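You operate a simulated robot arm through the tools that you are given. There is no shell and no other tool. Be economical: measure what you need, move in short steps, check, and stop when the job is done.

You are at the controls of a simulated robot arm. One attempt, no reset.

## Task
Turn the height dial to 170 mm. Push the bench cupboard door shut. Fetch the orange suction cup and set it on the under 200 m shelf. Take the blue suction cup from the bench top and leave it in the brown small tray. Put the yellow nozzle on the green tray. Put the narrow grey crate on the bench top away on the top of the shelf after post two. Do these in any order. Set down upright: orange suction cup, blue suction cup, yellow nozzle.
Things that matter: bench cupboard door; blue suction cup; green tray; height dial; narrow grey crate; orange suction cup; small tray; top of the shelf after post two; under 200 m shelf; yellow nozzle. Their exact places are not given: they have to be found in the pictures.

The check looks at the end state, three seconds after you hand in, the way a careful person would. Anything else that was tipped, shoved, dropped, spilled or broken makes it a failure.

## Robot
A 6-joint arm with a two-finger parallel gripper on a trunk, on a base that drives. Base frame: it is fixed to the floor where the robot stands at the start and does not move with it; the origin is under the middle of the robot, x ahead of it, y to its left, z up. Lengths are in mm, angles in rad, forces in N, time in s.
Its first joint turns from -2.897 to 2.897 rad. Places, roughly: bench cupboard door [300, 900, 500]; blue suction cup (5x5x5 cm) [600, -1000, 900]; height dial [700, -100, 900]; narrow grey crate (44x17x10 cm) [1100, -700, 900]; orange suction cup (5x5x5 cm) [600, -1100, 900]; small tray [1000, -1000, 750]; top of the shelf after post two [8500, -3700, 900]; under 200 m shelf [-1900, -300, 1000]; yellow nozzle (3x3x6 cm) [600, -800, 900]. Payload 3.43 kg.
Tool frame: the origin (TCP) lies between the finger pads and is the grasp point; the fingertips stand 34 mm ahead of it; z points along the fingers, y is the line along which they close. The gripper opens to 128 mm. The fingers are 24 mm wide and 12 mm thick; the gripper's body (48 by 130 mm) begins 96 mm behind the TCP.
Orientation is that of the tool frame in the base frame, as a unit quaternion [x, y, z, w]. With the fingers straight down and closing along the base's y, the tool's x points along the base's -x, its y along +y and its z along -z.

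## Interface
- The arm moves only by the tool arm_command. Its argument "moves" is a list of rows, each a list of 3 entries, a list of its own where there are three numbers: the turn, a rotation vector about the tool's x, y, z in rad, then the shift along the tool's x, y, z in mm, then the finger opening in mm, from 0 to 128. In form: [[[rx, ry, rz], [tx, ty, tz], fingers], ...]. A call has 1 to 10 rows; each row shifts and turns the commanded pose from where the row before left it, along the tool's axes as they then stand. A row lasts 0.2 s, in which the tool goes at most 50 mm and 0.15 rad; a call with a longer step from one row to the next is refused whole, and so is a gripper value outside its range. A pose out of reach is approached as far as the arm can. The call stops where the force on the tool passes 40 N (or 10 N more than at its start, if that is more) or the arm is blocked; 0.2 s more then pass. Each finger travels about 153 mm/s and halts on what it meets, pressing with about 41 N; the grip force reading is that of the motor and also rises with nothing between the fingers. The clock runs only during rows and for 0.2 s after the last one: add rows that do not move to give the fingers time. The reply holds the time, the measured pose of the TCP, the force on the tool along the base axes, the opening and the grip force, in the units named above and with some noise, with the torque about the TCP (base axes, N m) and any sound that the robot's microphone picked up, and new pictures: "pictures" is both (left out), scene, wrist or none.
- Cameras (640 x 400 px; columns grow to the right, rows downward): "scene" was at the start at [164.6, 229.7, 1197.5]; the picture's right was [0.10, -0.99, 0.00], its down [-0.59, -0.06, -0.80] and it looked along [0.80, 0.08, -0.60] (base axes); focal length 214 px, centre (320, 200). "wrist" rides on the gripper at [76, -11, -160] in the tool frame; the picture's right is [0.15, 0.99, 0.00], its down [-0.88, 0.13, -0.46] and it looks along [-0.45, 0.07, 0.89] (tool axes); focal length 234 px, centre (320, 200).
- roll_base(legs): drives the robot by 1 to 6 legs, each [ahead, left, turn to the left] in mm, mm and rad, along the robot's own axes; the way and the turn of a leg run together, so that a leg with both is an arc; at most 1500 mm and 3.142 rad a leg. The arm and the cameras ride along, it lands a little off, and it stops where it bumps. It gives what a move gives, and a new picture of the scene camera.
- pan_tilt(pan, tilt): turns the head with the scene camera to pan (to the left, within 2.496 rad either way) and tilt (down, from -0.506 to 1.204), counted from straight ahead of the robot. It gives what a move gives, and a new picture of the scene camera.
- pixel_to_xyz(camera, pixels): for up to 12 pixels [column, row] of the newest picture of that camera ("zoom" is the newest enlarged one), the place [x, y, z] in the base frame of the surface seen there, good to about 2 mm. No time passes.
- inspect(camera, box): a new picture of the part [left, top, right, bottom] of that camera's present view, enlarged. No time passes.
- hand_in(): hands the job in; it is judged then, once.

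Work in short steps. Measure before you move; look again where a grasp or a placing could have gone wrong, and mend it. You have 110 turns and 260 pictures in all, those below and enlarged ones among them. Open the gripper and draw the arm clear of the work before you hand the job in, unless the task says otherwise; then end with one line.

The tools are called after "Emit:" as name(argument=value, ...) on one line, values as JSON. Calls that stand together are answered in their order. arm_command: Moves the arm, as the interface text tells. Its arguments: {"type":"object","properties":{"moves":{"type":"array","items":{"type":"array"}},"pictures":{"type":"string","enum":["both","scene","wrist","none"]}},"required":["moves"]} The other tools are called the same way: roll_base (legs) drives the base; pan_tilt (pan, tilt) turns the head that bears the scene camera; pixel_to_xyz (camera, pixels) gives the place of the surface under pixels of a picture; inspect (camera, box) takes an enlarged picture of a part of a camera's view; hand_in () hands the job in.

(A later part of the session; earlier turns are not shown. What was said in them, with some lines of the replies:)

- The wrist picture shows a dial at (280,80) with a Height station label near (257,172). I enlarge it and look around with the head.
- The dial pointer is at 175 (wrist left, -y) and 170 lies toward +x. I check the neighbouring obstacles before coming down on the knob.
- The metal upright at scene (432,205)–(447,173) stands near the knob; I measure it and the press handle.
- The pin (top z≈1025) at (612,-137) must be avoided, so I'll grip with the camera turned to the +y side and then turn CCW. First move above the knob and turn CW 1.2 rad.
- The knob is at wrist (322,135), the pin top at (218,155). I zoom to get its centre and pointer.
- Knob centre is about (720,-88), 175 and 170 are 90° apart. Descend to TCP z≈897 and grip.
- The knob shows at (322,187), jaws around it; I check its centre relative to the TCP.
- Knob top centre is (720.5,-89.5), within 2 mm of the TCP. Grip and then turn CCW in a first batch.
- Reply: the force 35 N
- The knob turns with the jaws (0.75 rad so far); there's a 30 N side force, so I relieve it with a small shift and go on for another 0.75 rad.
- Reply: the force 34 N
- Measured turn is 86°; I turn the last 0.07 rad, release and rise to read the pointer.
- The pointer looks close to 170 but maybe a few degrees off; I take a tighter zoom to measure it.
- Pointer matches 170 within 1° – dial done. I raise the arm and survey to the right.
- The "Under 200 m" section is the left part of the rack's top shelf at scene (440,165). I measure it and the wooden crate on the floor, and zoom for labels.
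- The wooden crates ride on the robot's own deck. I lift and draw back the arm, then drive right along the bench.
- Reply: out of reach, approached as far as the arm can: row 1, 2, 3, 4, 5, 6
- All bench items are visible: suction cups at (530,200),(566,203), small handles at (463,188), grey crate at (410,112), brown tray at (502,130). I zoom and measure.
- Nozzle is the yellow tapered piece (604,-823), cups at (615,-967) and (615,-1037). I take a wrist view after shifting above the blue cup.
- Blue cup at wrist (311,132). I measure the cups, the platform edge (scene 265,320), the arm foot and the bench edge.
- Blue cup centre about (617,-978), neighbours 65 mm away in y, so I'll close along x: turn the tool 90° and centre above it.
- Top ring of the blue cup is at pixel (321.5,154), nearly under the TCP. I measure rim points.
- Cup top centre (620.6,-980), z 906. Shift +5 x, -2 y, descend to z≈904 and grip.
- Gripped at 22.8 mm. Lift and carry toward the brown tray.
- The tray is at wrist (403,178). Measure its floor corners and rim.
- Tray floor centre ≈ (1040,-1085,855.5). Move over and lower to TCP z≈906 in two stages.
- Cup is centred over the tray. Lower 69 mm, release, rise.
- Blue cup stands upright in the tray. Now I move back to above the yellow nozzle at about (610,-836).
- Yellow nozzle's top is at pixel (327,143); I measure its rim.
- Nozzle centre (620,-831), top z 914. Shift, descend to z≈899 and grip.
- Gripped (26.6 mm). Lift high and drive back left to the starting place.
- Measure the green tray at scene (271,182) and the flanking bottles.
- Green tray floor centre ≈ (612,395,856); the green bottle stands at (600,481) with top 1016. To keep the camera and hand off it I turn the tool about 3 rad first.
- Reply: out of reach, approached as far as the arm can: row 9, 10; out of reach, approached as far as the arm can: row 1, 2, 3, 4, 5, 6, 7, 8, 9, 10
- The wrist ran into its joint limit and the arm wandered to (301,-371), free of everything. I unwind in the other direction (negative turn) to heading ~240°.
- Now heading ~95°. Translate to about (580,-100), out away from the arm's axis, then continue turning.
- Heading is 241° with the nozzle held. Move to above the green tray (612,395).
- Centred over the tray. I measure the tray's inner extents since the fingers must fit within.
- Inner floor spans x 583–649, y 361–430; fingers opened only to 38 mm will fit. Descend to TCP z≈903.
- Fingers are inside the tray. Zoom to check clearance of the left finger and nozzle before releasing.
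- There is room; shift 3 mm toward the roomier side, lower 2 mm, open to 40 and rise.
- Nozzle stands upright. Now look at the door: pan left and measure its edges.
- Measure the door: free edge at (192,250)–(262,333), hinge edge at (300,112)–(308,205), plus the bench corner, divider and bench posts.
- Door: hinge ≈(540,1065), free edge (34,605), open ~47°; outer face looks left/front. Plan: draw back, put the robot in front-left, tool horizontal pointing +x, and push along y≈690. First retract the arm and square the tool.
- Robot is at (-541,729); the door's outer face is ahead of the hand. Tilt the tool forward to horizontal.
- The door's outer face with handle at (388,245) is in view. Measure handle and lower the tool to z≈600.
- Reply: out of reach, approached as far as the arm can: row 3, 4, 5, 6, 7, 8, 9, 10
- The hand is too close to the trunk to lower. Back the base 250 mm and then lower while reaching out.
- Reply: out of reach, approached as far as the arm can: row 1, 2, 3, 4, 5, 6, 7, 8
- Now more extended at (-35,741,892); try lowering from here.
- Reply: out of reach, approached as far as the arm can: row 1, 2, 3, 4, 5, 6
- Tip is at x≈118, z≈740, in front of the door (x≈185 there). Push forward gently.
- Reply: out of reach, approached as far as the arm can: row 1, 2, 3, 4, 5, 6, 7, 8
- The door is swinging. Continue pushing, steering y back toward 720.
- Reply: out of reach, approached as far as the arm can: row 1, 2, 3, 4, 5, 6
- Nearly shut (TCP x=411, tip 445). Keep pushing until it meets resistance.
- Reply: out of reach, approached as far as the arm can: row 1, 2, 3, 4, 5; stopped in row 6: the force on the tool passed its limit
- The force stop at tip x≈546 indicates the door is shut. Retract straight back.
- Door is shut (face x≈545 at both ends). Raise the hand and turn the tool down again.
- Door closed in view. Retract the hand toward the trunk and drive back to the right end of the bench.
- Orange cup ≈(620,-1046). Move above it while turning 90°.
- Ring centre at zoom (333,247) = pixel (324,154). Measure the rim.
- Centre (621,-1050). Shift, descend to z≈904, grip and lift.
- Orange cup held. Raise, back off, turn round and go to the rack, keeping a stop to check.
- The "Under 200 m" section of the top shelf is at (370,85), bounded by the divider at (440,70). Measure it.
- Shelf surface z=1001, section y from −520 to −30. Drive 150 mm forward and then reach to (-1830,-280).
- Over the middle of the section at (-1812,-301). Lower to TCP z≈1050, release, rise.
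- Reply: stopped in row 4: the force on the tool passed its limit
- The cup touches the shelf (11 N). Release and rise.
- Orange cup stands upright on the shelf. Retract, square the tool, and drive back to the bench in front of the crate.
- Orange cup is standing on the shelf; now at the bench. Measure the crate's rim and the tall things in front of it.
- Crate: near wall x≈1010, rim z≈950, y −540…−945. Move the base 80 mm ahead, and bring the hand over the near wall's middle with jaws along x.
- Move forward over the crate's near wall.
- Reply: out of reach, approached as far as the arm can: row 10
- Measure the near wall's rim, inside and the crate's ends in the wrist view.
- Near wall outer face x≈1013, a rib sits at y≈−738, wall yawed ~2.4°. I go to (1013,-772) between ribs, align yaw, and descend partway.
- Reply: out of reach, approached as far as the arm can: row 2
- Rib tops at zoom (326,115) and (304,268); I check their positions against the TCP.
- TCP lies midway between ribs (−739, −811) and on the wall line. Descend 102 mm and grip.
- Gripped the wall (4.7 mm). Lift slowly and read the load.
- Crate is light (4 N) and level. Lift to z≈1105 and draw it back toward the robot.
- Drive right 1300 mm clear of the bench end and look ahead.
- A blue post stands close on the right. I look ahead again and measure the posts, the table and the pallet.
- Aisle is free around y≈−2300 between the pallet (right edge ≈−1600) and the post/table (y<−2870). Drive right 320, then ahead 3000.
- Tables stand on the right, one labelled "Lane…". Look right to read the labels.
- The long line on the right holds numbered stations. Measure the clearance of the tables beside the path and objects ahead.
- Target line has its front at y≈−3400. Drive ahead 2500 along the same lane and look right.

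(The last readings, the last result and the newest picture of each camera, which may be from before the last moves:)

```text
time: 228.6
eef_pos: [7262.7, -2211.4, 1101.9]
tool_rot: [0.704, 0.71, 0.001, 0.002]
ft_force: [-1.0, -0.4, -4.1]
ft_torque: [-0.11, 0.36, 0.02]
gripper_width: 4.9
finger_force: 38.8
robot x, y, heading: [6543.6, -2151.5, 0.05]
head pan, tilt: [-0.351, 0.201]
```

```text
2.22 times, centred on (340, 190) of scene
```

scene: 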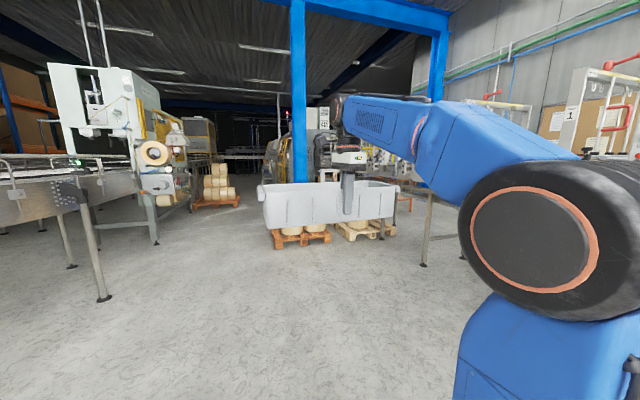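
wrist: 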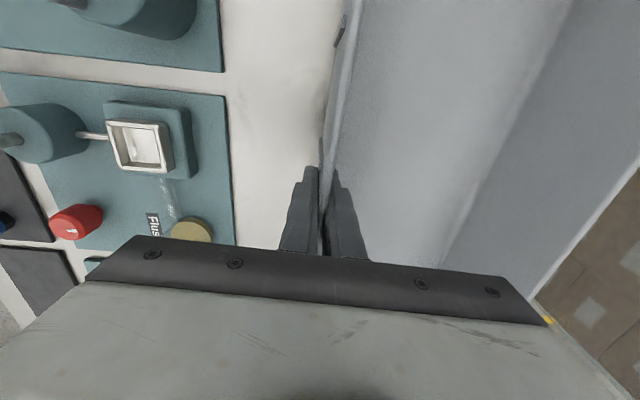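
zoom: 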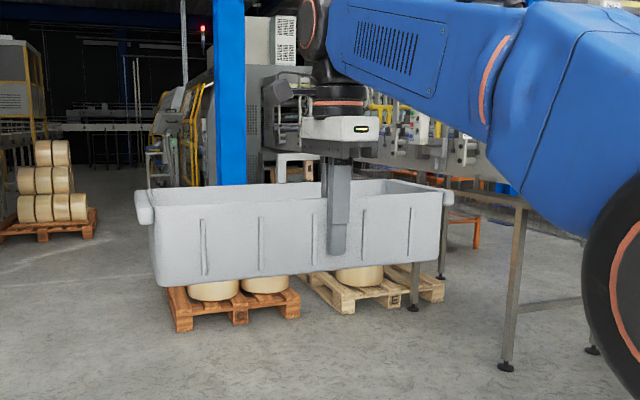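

Station "1" is at right (570,115). Drive 800 ahead, turn right to face the line and look.

Emit:
roll_base(legs=[[800, 0, 0], [0, 0, -1.6]])

Emit:
pan_tilt(pan=0.3, tilt=0.3)

Emit:
pan_tilt(pan=0.8, tilt=0.3)

```text
time: 236.8
eef_pos: [7264.7, -2827.3, 1103.8]
tool_rot: [1.0, -0.011, -0.001, 0.002]
ft_force: [0.3, 0.0, -4.0]
ft_torque: [0.32, 0.17, 0.0]
gripper_width: 4.5
finger_force: 39.1
robot x, y, heading: [7349.0, -2113.0, -1.552]
head pan, tilt: [-0.351, 0.201]
```

scene: 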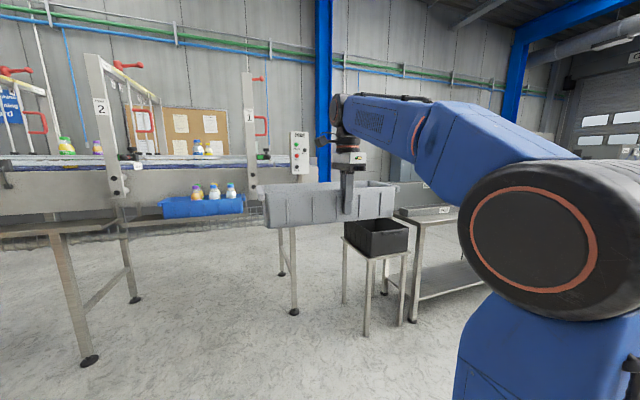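

```text
time: 237.9
eef_pos: [7264.0, -2827.1, 1101.1]
tool_rot: [1.0, -0.011, -0.001, 0.001]
ft_force: [-0.2, 0.3, -4.3]
ft_torque: [0.35, 0.14, 0.01]
gripper_width: 5.1
finger_force: 39.2
robot x, y, heading: [7346.1, -2111.9, -1.554]
head pan, tilt: [0.3, 0.3]
```

scene: 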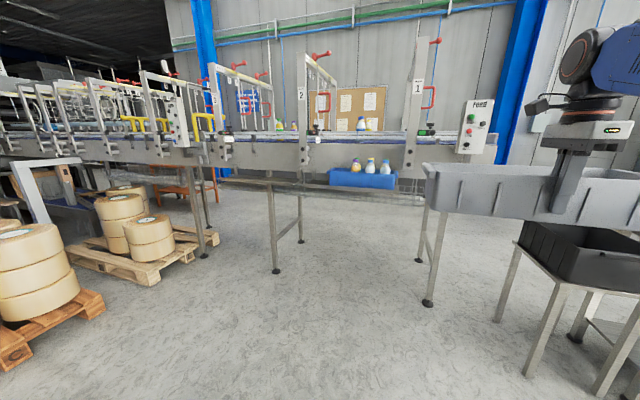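

```text
time: 238.8
eef_pos: [7263.6, -2826.4, 1102.5]
tool_rot: [1.0, -0.012, -0.001, 0.002]
ft_force: [0.5, 0.0, -3.7]
ft_torque: [0.35, 0.1, 0.0]
gripper_width: 4.5
finger_force: 39.0
robot x, y, heading: [7350.5, -2109.8, -1.55]
head pan, tilt: [0.799, 0.3]
```

scene: 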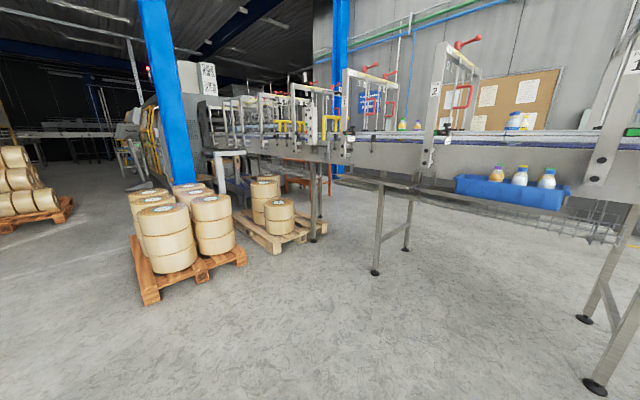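

Posts "1" and "2" are seen; beyond 2 a flat shelf runs in front of the conveyor near (390,182). Zoom and measure.

Emit:
inspect(camera="scene", box=[310, 60, 590, 230])

Emit:
pixel_to_xyz(camera="scene", pixels=[[380, 182], [350, 177], [420, 187], [450, 185], [405, 178], [428, 160], [435, 88], [380, 160], [350, 150], [515, 190], [372, 270], [590, 320]])

```text
2.29 times, centred on (450, 145) of scene
```

zoom: 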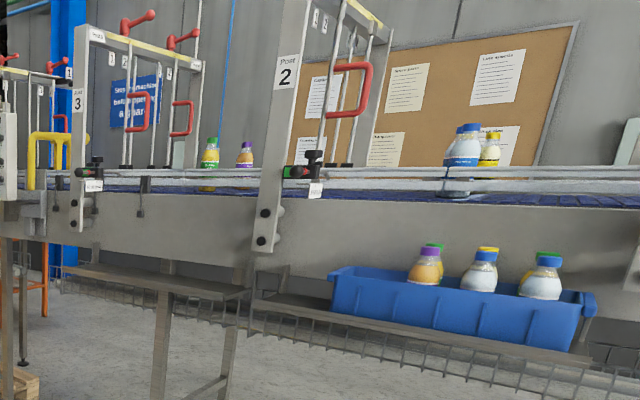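

```text
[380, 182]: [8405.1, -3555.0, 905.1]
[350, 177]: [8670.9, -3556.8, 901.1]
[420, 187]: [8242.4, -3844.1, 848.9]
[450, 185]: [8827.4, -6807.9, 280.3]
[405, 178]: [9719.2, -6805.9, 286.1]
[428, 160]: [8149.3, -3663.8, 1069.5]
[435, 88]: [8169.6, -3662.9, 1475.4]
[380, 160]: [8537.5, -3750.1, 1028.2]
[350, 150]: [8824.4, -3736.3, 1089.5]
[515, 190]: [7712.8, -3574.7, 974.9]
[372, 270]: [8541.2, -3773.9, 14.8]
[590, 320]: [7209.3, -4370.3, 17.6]
```

Shelf after Post 2: z≈903, front edge y≈−3555, back at conveyor y≈−3750, from x≈8230 to 8850. Check the pallets that could block the robot.

Emit:
pixel_to_xyz(camera="scene", pixels=[[150, 305], [245, 262], [135, 245], [275, 250], [310, 232], [235, 218], [212, 205], [165, 235], [230, 160], [238, 195]])

Emit:
inspect(camera="scene", box=[320, 130, 460, 220])

```text
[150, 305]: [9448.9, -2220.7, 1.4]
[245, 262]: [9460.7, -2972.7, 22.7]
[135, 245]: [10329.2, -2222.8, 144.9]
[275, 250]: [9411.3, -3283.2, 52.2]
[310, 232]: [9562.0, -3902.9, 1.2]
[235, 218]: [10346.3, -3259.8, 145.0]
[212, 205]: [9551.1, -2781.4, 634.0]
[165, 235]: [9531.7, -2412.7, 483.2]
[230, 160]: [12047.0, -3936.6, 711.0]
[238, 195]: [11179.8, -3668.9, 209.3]
```

```text
4.44 times, centred on (390, 175) of scene
```

zoom: 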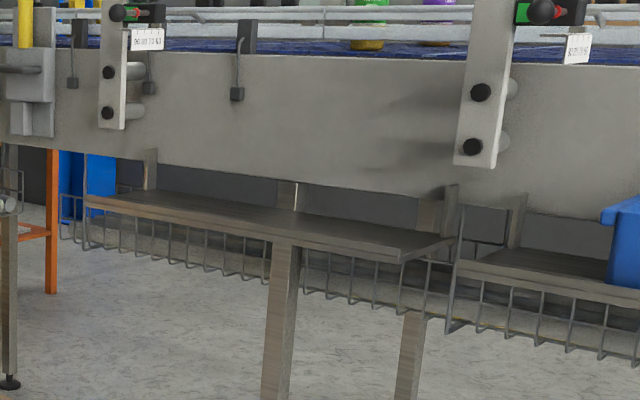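

Pallets lie beyond x=9410, so the robot fits at x≈8595. Drive left 1245 and ahead 350, then look.

Emit:
roll_base(legs=[[0, 1245, -0.018], [350, 0, 0]])

Emit:
pan_tilt(pan=-0.15, tilt=0.45)

```text
time: 246.9
eef_pos: [8519.4, -3146.2, 1103.6]
tool_rot: [1.0, -0.011, -0.001, 0.002]
ft_force: [0.7, 1.0, -4.6]
ft_torque: [0.33, 0.12, 0.04]
gripper_width: 4.7
finger_force: 39.1
robot x, y, heading: [8603.3, -2433.5, -1.553]
head pan, tilt: [0.799, 0.3]
```

scene: 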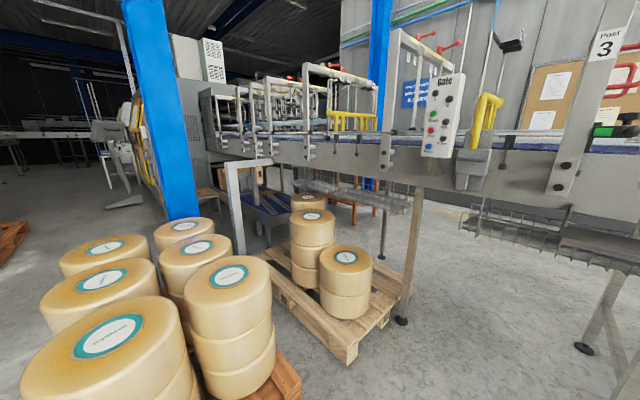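

```text
time: 248.2
eef_pos: [8519.6, -3147.0, 1103.4]
tool_rot: [1.0, -0.01, -0.001, 0.002]
ft_force: [-1.2, -0.3, -4.3]
ft_torque: [0.37, 0.14, -0.01]
gripper_width: 4.8
finger_force: 38.8
robot x, y, heading: [8599.1, -2427.1, -1.55]
head pan, tilt: [-0.15, 0.45]
```

scene: 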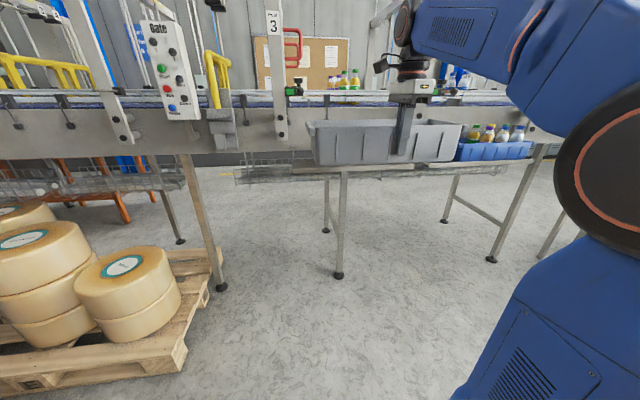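

The crate hides the shelf from here; zoom to see its edges, then read coordinates.

Emit:
inspect(camera="scene", box=[210, 60, 530, 230])

Emit:
pixel_to_xyz(camera="scene", pixels=[[300, 172], [290, 168], [350, 171], [430, 168], [281, 135], [270, 115], [455, 140], [308, 125], [315, 162], [460, 155], [300, 120], [265, 178]])

```text
2.00 times, centred on (370, 145) of scene
```

zoom: 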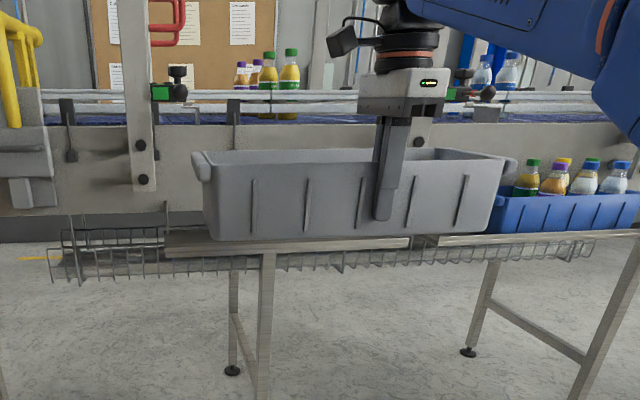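

```text
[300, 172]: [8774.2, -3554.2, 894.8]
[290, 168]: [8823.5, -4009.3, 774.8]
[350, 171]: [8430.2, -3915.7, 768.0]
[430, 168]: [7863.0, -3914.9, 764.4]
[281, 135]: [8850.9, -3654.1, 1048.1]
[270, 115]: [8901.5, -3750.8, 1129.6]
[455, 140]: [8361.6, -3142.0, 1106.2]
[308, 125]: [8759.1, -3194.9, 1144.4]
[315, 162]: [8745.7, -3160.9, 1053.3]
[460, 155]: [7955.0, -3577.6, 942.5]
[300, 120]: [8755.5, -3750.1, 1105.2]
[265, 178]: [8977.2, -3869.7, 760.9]
```

Shelf front edge runs from zoom (165,245) to (410,245); measure its ends and the blue tray's end.

Emit:
pixel_to_xyz(camera="zoom", pixels=[[170, 242], [175, 236], [220, 246], [300, 245], [400, 242], [407, 240], [414, 243], [442, 238], [490, 225], [172, 205], [140, 185], [190, 232]])

```text
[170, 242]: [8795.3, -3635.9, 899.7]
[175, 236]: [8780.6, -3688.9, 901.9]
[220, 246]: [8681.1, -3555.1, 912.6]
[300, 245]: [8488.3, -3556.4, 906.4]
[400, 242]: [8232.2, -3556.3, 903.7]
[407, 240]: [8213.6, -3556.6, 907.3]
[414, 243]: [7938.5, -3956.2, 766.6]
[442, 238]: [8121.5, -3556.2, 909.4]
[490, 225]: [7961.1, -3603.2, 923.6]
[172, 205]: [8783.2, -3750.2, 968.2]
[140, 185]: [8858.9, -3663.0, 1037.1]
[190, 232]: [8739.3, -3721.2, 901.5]
```

Shelf x 8215–8795, depth y −3555…−3750; crate should be squared. Measure the crate's near wall along its length for yaw.

Emit:
pixel_to_xyz(camera="zoom", pixels=[[230, 175], [230, 215], [280, 190], [340, 190], [430, 190], [480, 185], [340, 225], [430, 220]])

```text
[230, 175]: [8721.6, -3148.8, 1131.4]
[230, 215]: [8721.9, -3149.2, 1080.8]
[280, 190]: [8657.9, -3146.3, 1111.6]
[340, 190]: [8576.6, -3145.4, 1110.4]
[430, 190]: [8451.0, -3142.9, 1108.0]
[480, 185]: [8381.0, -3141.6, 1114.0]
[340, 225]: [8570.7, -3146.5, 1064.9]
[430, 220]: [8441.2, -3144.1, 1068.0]
```

Yaw error ≈1.2°. Drive ahead 250, then trim yaw and x with the arm.

Emit:
roll_base(legs=[[250, 0, 0]])

Emit:
arm_command(moves=[[[0, 0, -0.021], [0, 0, 0], 0], [[0, 0, 0], [0, 20, 0], 0]], pictures="both")

```text
time: 250.0
eef_pos: [8526.6, -3398.9, 1103.0]
tool_rot: [1.0, -0.008, -0.001, 0.001]
ft_force: [0.6, 0.2, -3.3]
ft_torque: [0.35, 0.1, 0.01]
gripper_width: 4.7
finger_force: 39.3
robot x, y, heading: [8602.5, -2681.6, -1.546]
head pan, tilt: [-0.15, 0.45]
```

scene: 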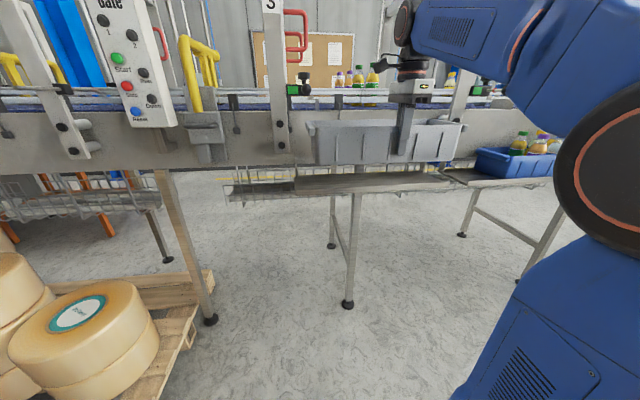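

```text
time: 250.6
eef_pos: [8527.8, -3418.7, 1101.5]
tool_rot: [1.0, 0.002, -0.001, 0.003]
ft_force: [0.6, 0.9, -3.7]
ft_torque: [0.28, 0.12, -0.02]
gripper_width: 4.7
finger_force: 38.6
robot x, y, heading: [8602.3, -2680.1, -1.548]
head pan, tilt: [-0.15, 0.45]
```

scene: 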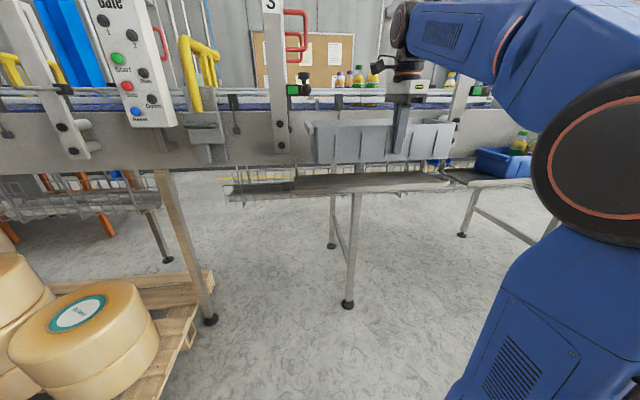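
wrist: 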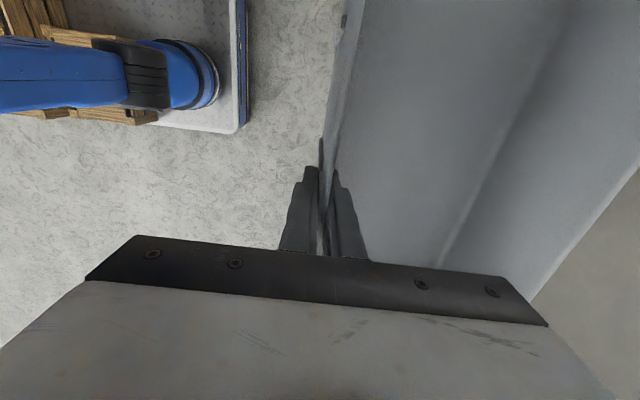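

Now the shelf is well visible. Zoom and measure shelf and crate again from this nearer view.

Emit:
inspect(camera="scene", box=[270, 90, 490, 210])

Emit:
pixel_to_xyz(camera="zoom", pixels=[[80, 275], [90, 252], [200, 265], [400, 270], [500, 262], [530, 270], [145, 150], [450, 150], [140, 200], [470, 120], [60, 170], [510, 245]])

```text
2.91 times, centred on (380, 150) of scene
```

zoom: 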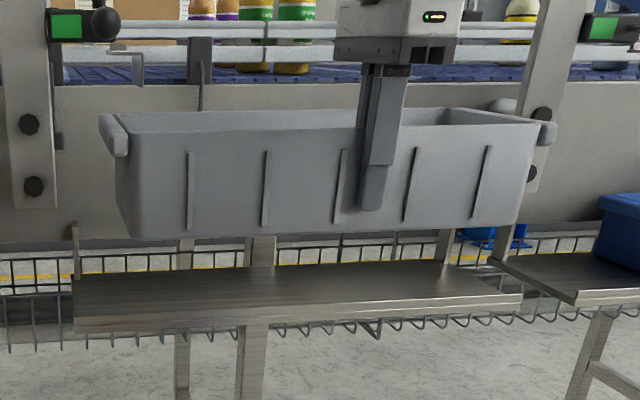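

```text
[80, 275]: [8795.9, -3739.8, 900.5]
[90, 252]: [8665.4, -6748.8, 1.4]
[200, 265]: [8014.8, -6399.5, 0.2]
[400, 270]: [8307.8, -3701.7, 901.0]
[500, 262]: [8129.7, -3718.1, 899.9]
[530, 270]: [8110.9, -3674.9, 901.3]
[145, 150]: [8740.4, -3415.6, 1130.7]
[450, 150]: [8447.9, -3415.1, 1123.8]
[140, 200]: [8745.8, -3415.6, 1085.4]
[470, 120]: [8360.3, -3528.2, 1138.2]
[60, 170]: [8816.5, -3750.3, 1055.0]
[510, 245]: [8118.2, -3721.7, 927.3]
```

Crate is square now (−3415.6/−3415.1). Move x −37, forward 150, then lower part-way and check.

Emit:
arm_command(moves=[[[0, 0, 0], [-10, 38, 0], 0], [[0, 0, 0], [-9, 38, 0], 0], [[0, 0, 0], [-9, 38, 0], 0], [[0, 0, 0], [-9, 36, 0], 0], [[0, 0, 0], [0, 0, 30], 0], [[0, 0, 0], [0, 0, 30], 0], [[0, 0, 0], [0, 0, 30], 0], [[0, 0, 0], [0, 0, 0], 0]], pictures="both")

Emit:
inspect(camera="scene", box=[270, 90, 490, 210])

```text
time: 252.4
eef_pos: [8491.0, -3567.9, 1014.3]
tool_rot: [1.0, 0.001, -0.001, 0.001]
ft_force: [-0.3, -0.7, -4.7]
ft_torque: [0.36, 0.13, -0.02]
gripper_width: 4.4
finger_force: 39.0
robot x, y, heading: [8606.9, -2680.2, -1.551]
head pan, tilt: [-0.15, 0.45]
```

scene: 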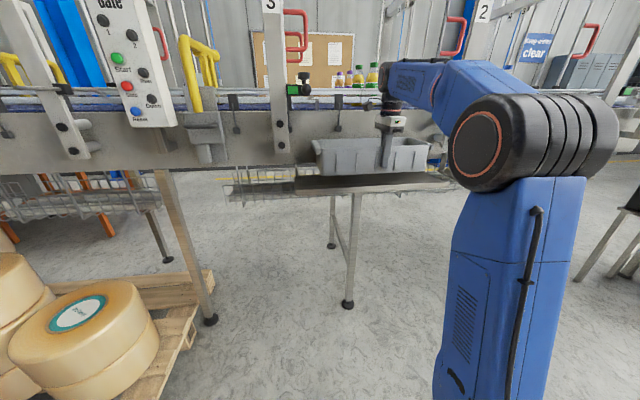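
wrist: 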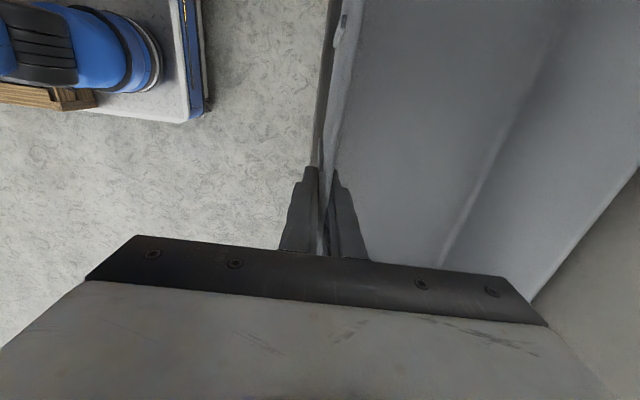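

```text
2.91 times, centred on (380, 150) of scene
```

zoom: 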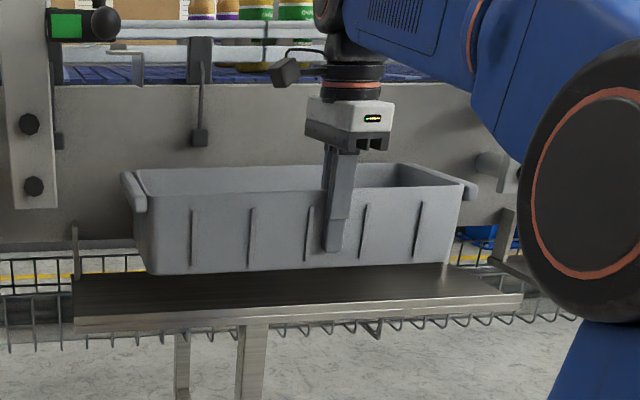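

The crate hovers ~55 mm above the shelf. Check wall and front edge positions.

Emit:
pixel_to_xyz(camera="zoom", pixels=[[160, 230], [280, 230], [430, 220], [150, 265], [150, 322], [300, 308], [130, 180], [470, 188], [250, 290], [85, 285]])

Emit:
pixel_to_xyz(camera="wrist", pixels=[[600, 218], [560, 275], [635, 230], [320, 150]])

```text
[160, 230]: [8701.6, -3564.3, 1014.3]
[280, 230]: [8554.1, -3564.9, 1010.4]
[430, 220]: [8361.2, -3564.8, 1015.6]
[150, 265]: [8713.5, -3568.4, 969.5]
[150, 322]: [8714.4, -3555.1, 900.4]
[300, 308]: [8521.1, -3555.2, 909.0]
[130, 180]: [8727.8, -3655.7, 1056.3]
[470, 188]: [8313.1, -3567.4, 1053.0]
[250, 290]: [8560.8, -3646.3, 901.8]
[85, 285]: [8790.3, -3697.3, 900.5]
```

```text
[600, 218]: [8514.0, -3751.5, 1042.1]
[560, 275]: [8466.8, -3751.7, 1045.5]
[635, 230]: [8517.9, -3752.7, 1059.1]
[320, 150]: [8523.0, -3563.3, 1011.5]
```

Front edge/lip y≈−3555, near wall −3564, conveyor −3751. Nudge 4 mm back and lower gently onto the shelf.

Emit:
arm_command(moves=[[[0, 0, 0], [0, 4, 0], 0], [[0, 0, 0], [0, 0, 25], 0], [[0, 0, 0], [0, 0, 22], 0], [[0, 0, 0], [0, 0, 5], 0], [[0, 0, 0], [0, 0, 3], 0], [[0, 0, 0], [0, 0, 0], 0]], pictures="scene")

Emit:
inspect(camera="scene", box=[270, 90, 490, 210])

```text
time: 253.8
eef_pos: [8489.9, -3573.4, 959.3]
tool_rot: [1.0, 0.002, -0.001, 0.002]
ft_force: [0.9, -0.4, -3.3]
ft_torque: [0.37, -0.08, 0.07]
gripper_width: 4.8
finger_force: 38.9
robot x, y, heading: [8607.3, -2680.7, -1.552]
head pan, tilt: [-0.15, 0.45]
```

scene: 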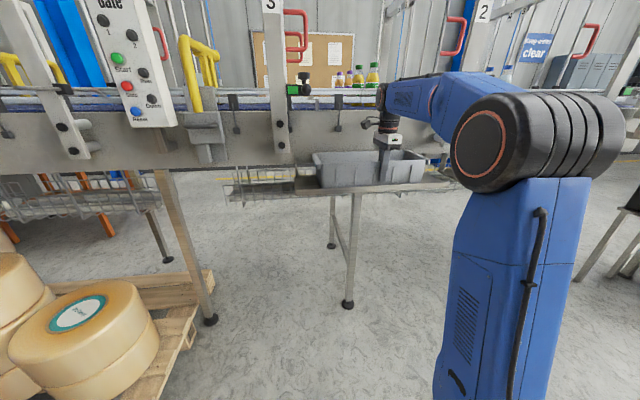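

```text
2.91 times, centred on (380, 150) of scene
```

zoom: 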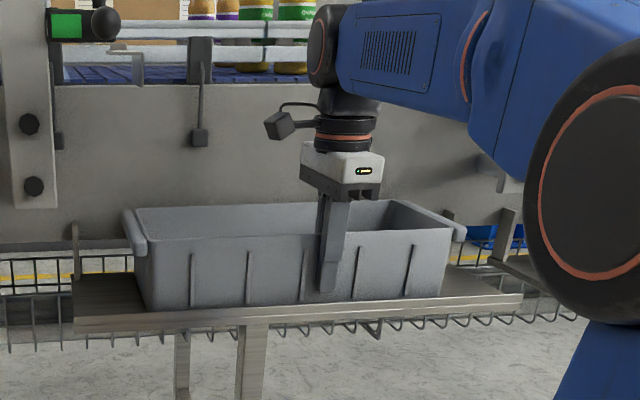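

Load still ~3 N; lower in small steps until it rests.

Emit:
arm_command(moves=[[[0, 0, 0], [0, 0, 2], 0], [[0, 0, 0], [0, 0, 1.5], 0], [[0, 0, 0], [0, 0, 0], 0]], pictures="none")

```text
time: 254.6
eef_pos: [8490.0, -3573.1, 957.6]
tool_rot: [1.0, 0.002, -0.001, 0.004]
ft_force: [-1.9, 0.3, 28.5]
ft_torque: [0.4, -0.03, 0.09]
gripper_width: 5.2
finger_force: 39.1
robot x, y, heading: [8607.2, -2682.3, -1.55]
head pan, tilt: [-0.15, 0.45]
```

Contact (28 N). Ease 1 mm up, open the fingers (30 mm) and rise.

Emit:
arm_command(moves=[[[0, 0, 0], [0, 0, -1.5], 0], [[0, 0, 0], [0, 0, 0], 30], [[0, 0, 0], [0, 0, 0], 30], [[0, 0, 0], [0, 0, -25], 30], [[0, 0, 0], [0, 0, -40], 30], [[0, 0, 0], [0, 0, -40], 30], [[0, 0, 0], [0, 0, -30], 30]], pictures="both")

Emit:
inspect(camera="scene", box=[270, 90, 490, 210])

Emit:
pixel_to_xyz(camera="zoom", pixels=[[160, 270], [430, 260], [280, 265], [150, 322], [400, 305], [300, 310]])

```text
time: 256.2
eef_pos: [8490.6, -3572.7, 1093.0]
tool_rot: [1.0, 0.002, -0.001, 0.002]
ft_force: [0.0, -0.1, 0.2]
ft_torque: [-0.02, 0.01, 0.0]
gripper_width: 30.0
finger_force: 0.0
robot x, y, heading: [8602.8, -2682.5, -1.547]
head pan, tilt: [-0.15, 0.45]
```

scene: 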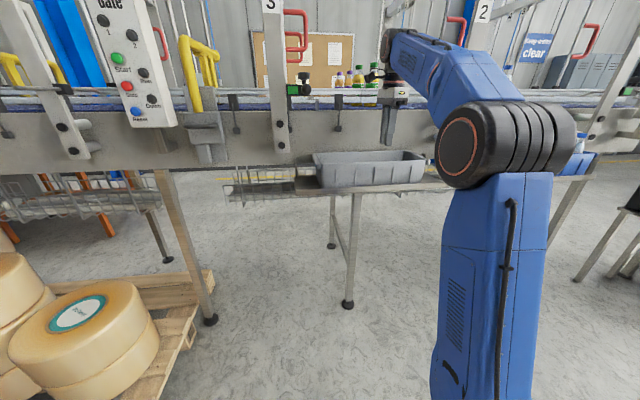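
wrist: 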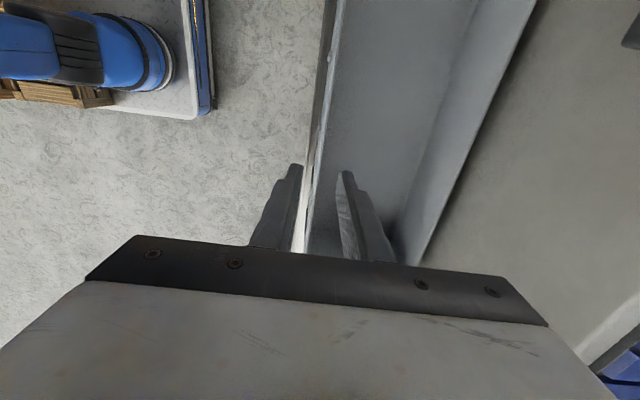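

```text
2.91 times, centred on (380, 150) of scene
```

zoom: 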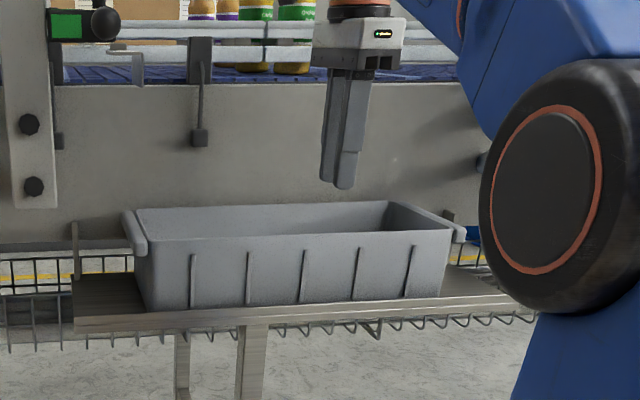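

```text
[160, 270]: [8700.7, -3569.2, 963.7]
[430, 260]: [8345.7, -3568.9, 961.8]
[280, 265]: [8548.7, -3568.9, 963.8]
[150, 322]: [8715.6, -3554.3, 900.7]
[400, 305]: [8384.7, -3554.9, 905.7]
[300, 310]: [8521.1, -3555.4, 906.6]
```

The crate rests squarely on the shelf between Post 2 and Post 3. Draw the arm clear and back off.

Emit:
arm_command(moves=[[[0, 0, 0], [0, -40, 0], 60], [[0, 0, 0], [0, -45, 0], 60], [[0, 0, 0], [0, -45, 0], 60], [[0, 0, 0], [0, -45, 0], 60], [[0, 0, 0], [0, -45, 0], 60]], pictures="none")

Emit:
roll_base(legs=[[-250, 0, 0]])

Emit:
inspect(camera="scene", box=[230, 60, 510, 230])

```text
time: 257.4
eef_pos: [8490.0, -3353.5, 1090.9]
tool_rot: [1.0, 0.002, 0.0, 0.001]
ft_force: [0.0, -0.2, -1.0]
ft_torque: [0.1, -0.03, -0.03]
gripper_width: 60.0
finger_force: 0.0
robot x, y, heading: [8604.3, -2677.5, -1.548]
head pan, tilt: [-0.15, 0.45]
```

```text
time: 259.2
eef_pos: [8484.2, -3103.0, 1090.8]
tool_rot: [1.0, 0.001, -0.001, 0.001]
ft_force: [-0.2, 0.5, 0.5]
ft_torque: [-0.02, 0.01, -0.01]
gripper_width: 60.0
finger_force: 0.0
robot x, y, heading: [8601.4, -2432.2, -1.546]
head pan, tilt: [-0.15, 0.45]
```

scene: 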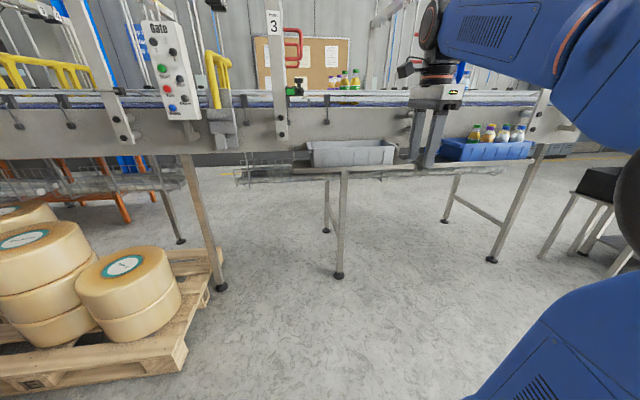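

```text
2.29 times, centred on (370, 145) of scene
```

zoom: 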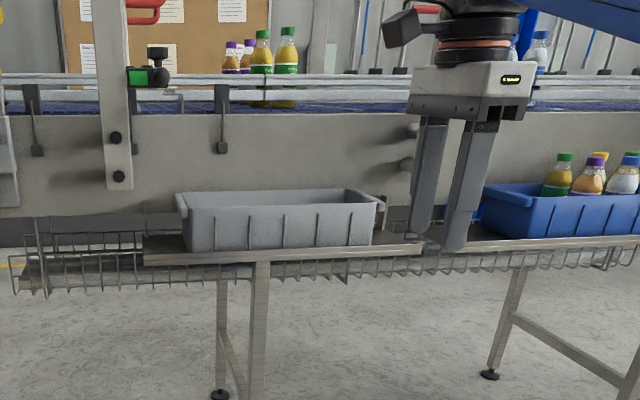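

The crate stands on the shelf, the gripper is open and the arm is clear; all six parts of the job are done, so I hand in.

Emit:
hand_in()

```text
The job is handed in.
```

The job is handed in with all six parts done: dial at 170 mm, cupboard door shut, orange cup on the under 200 m shelf, blue cup in the brown tray, yellow nozzle on the green tray, and grey crate on the shelf after Post 2.
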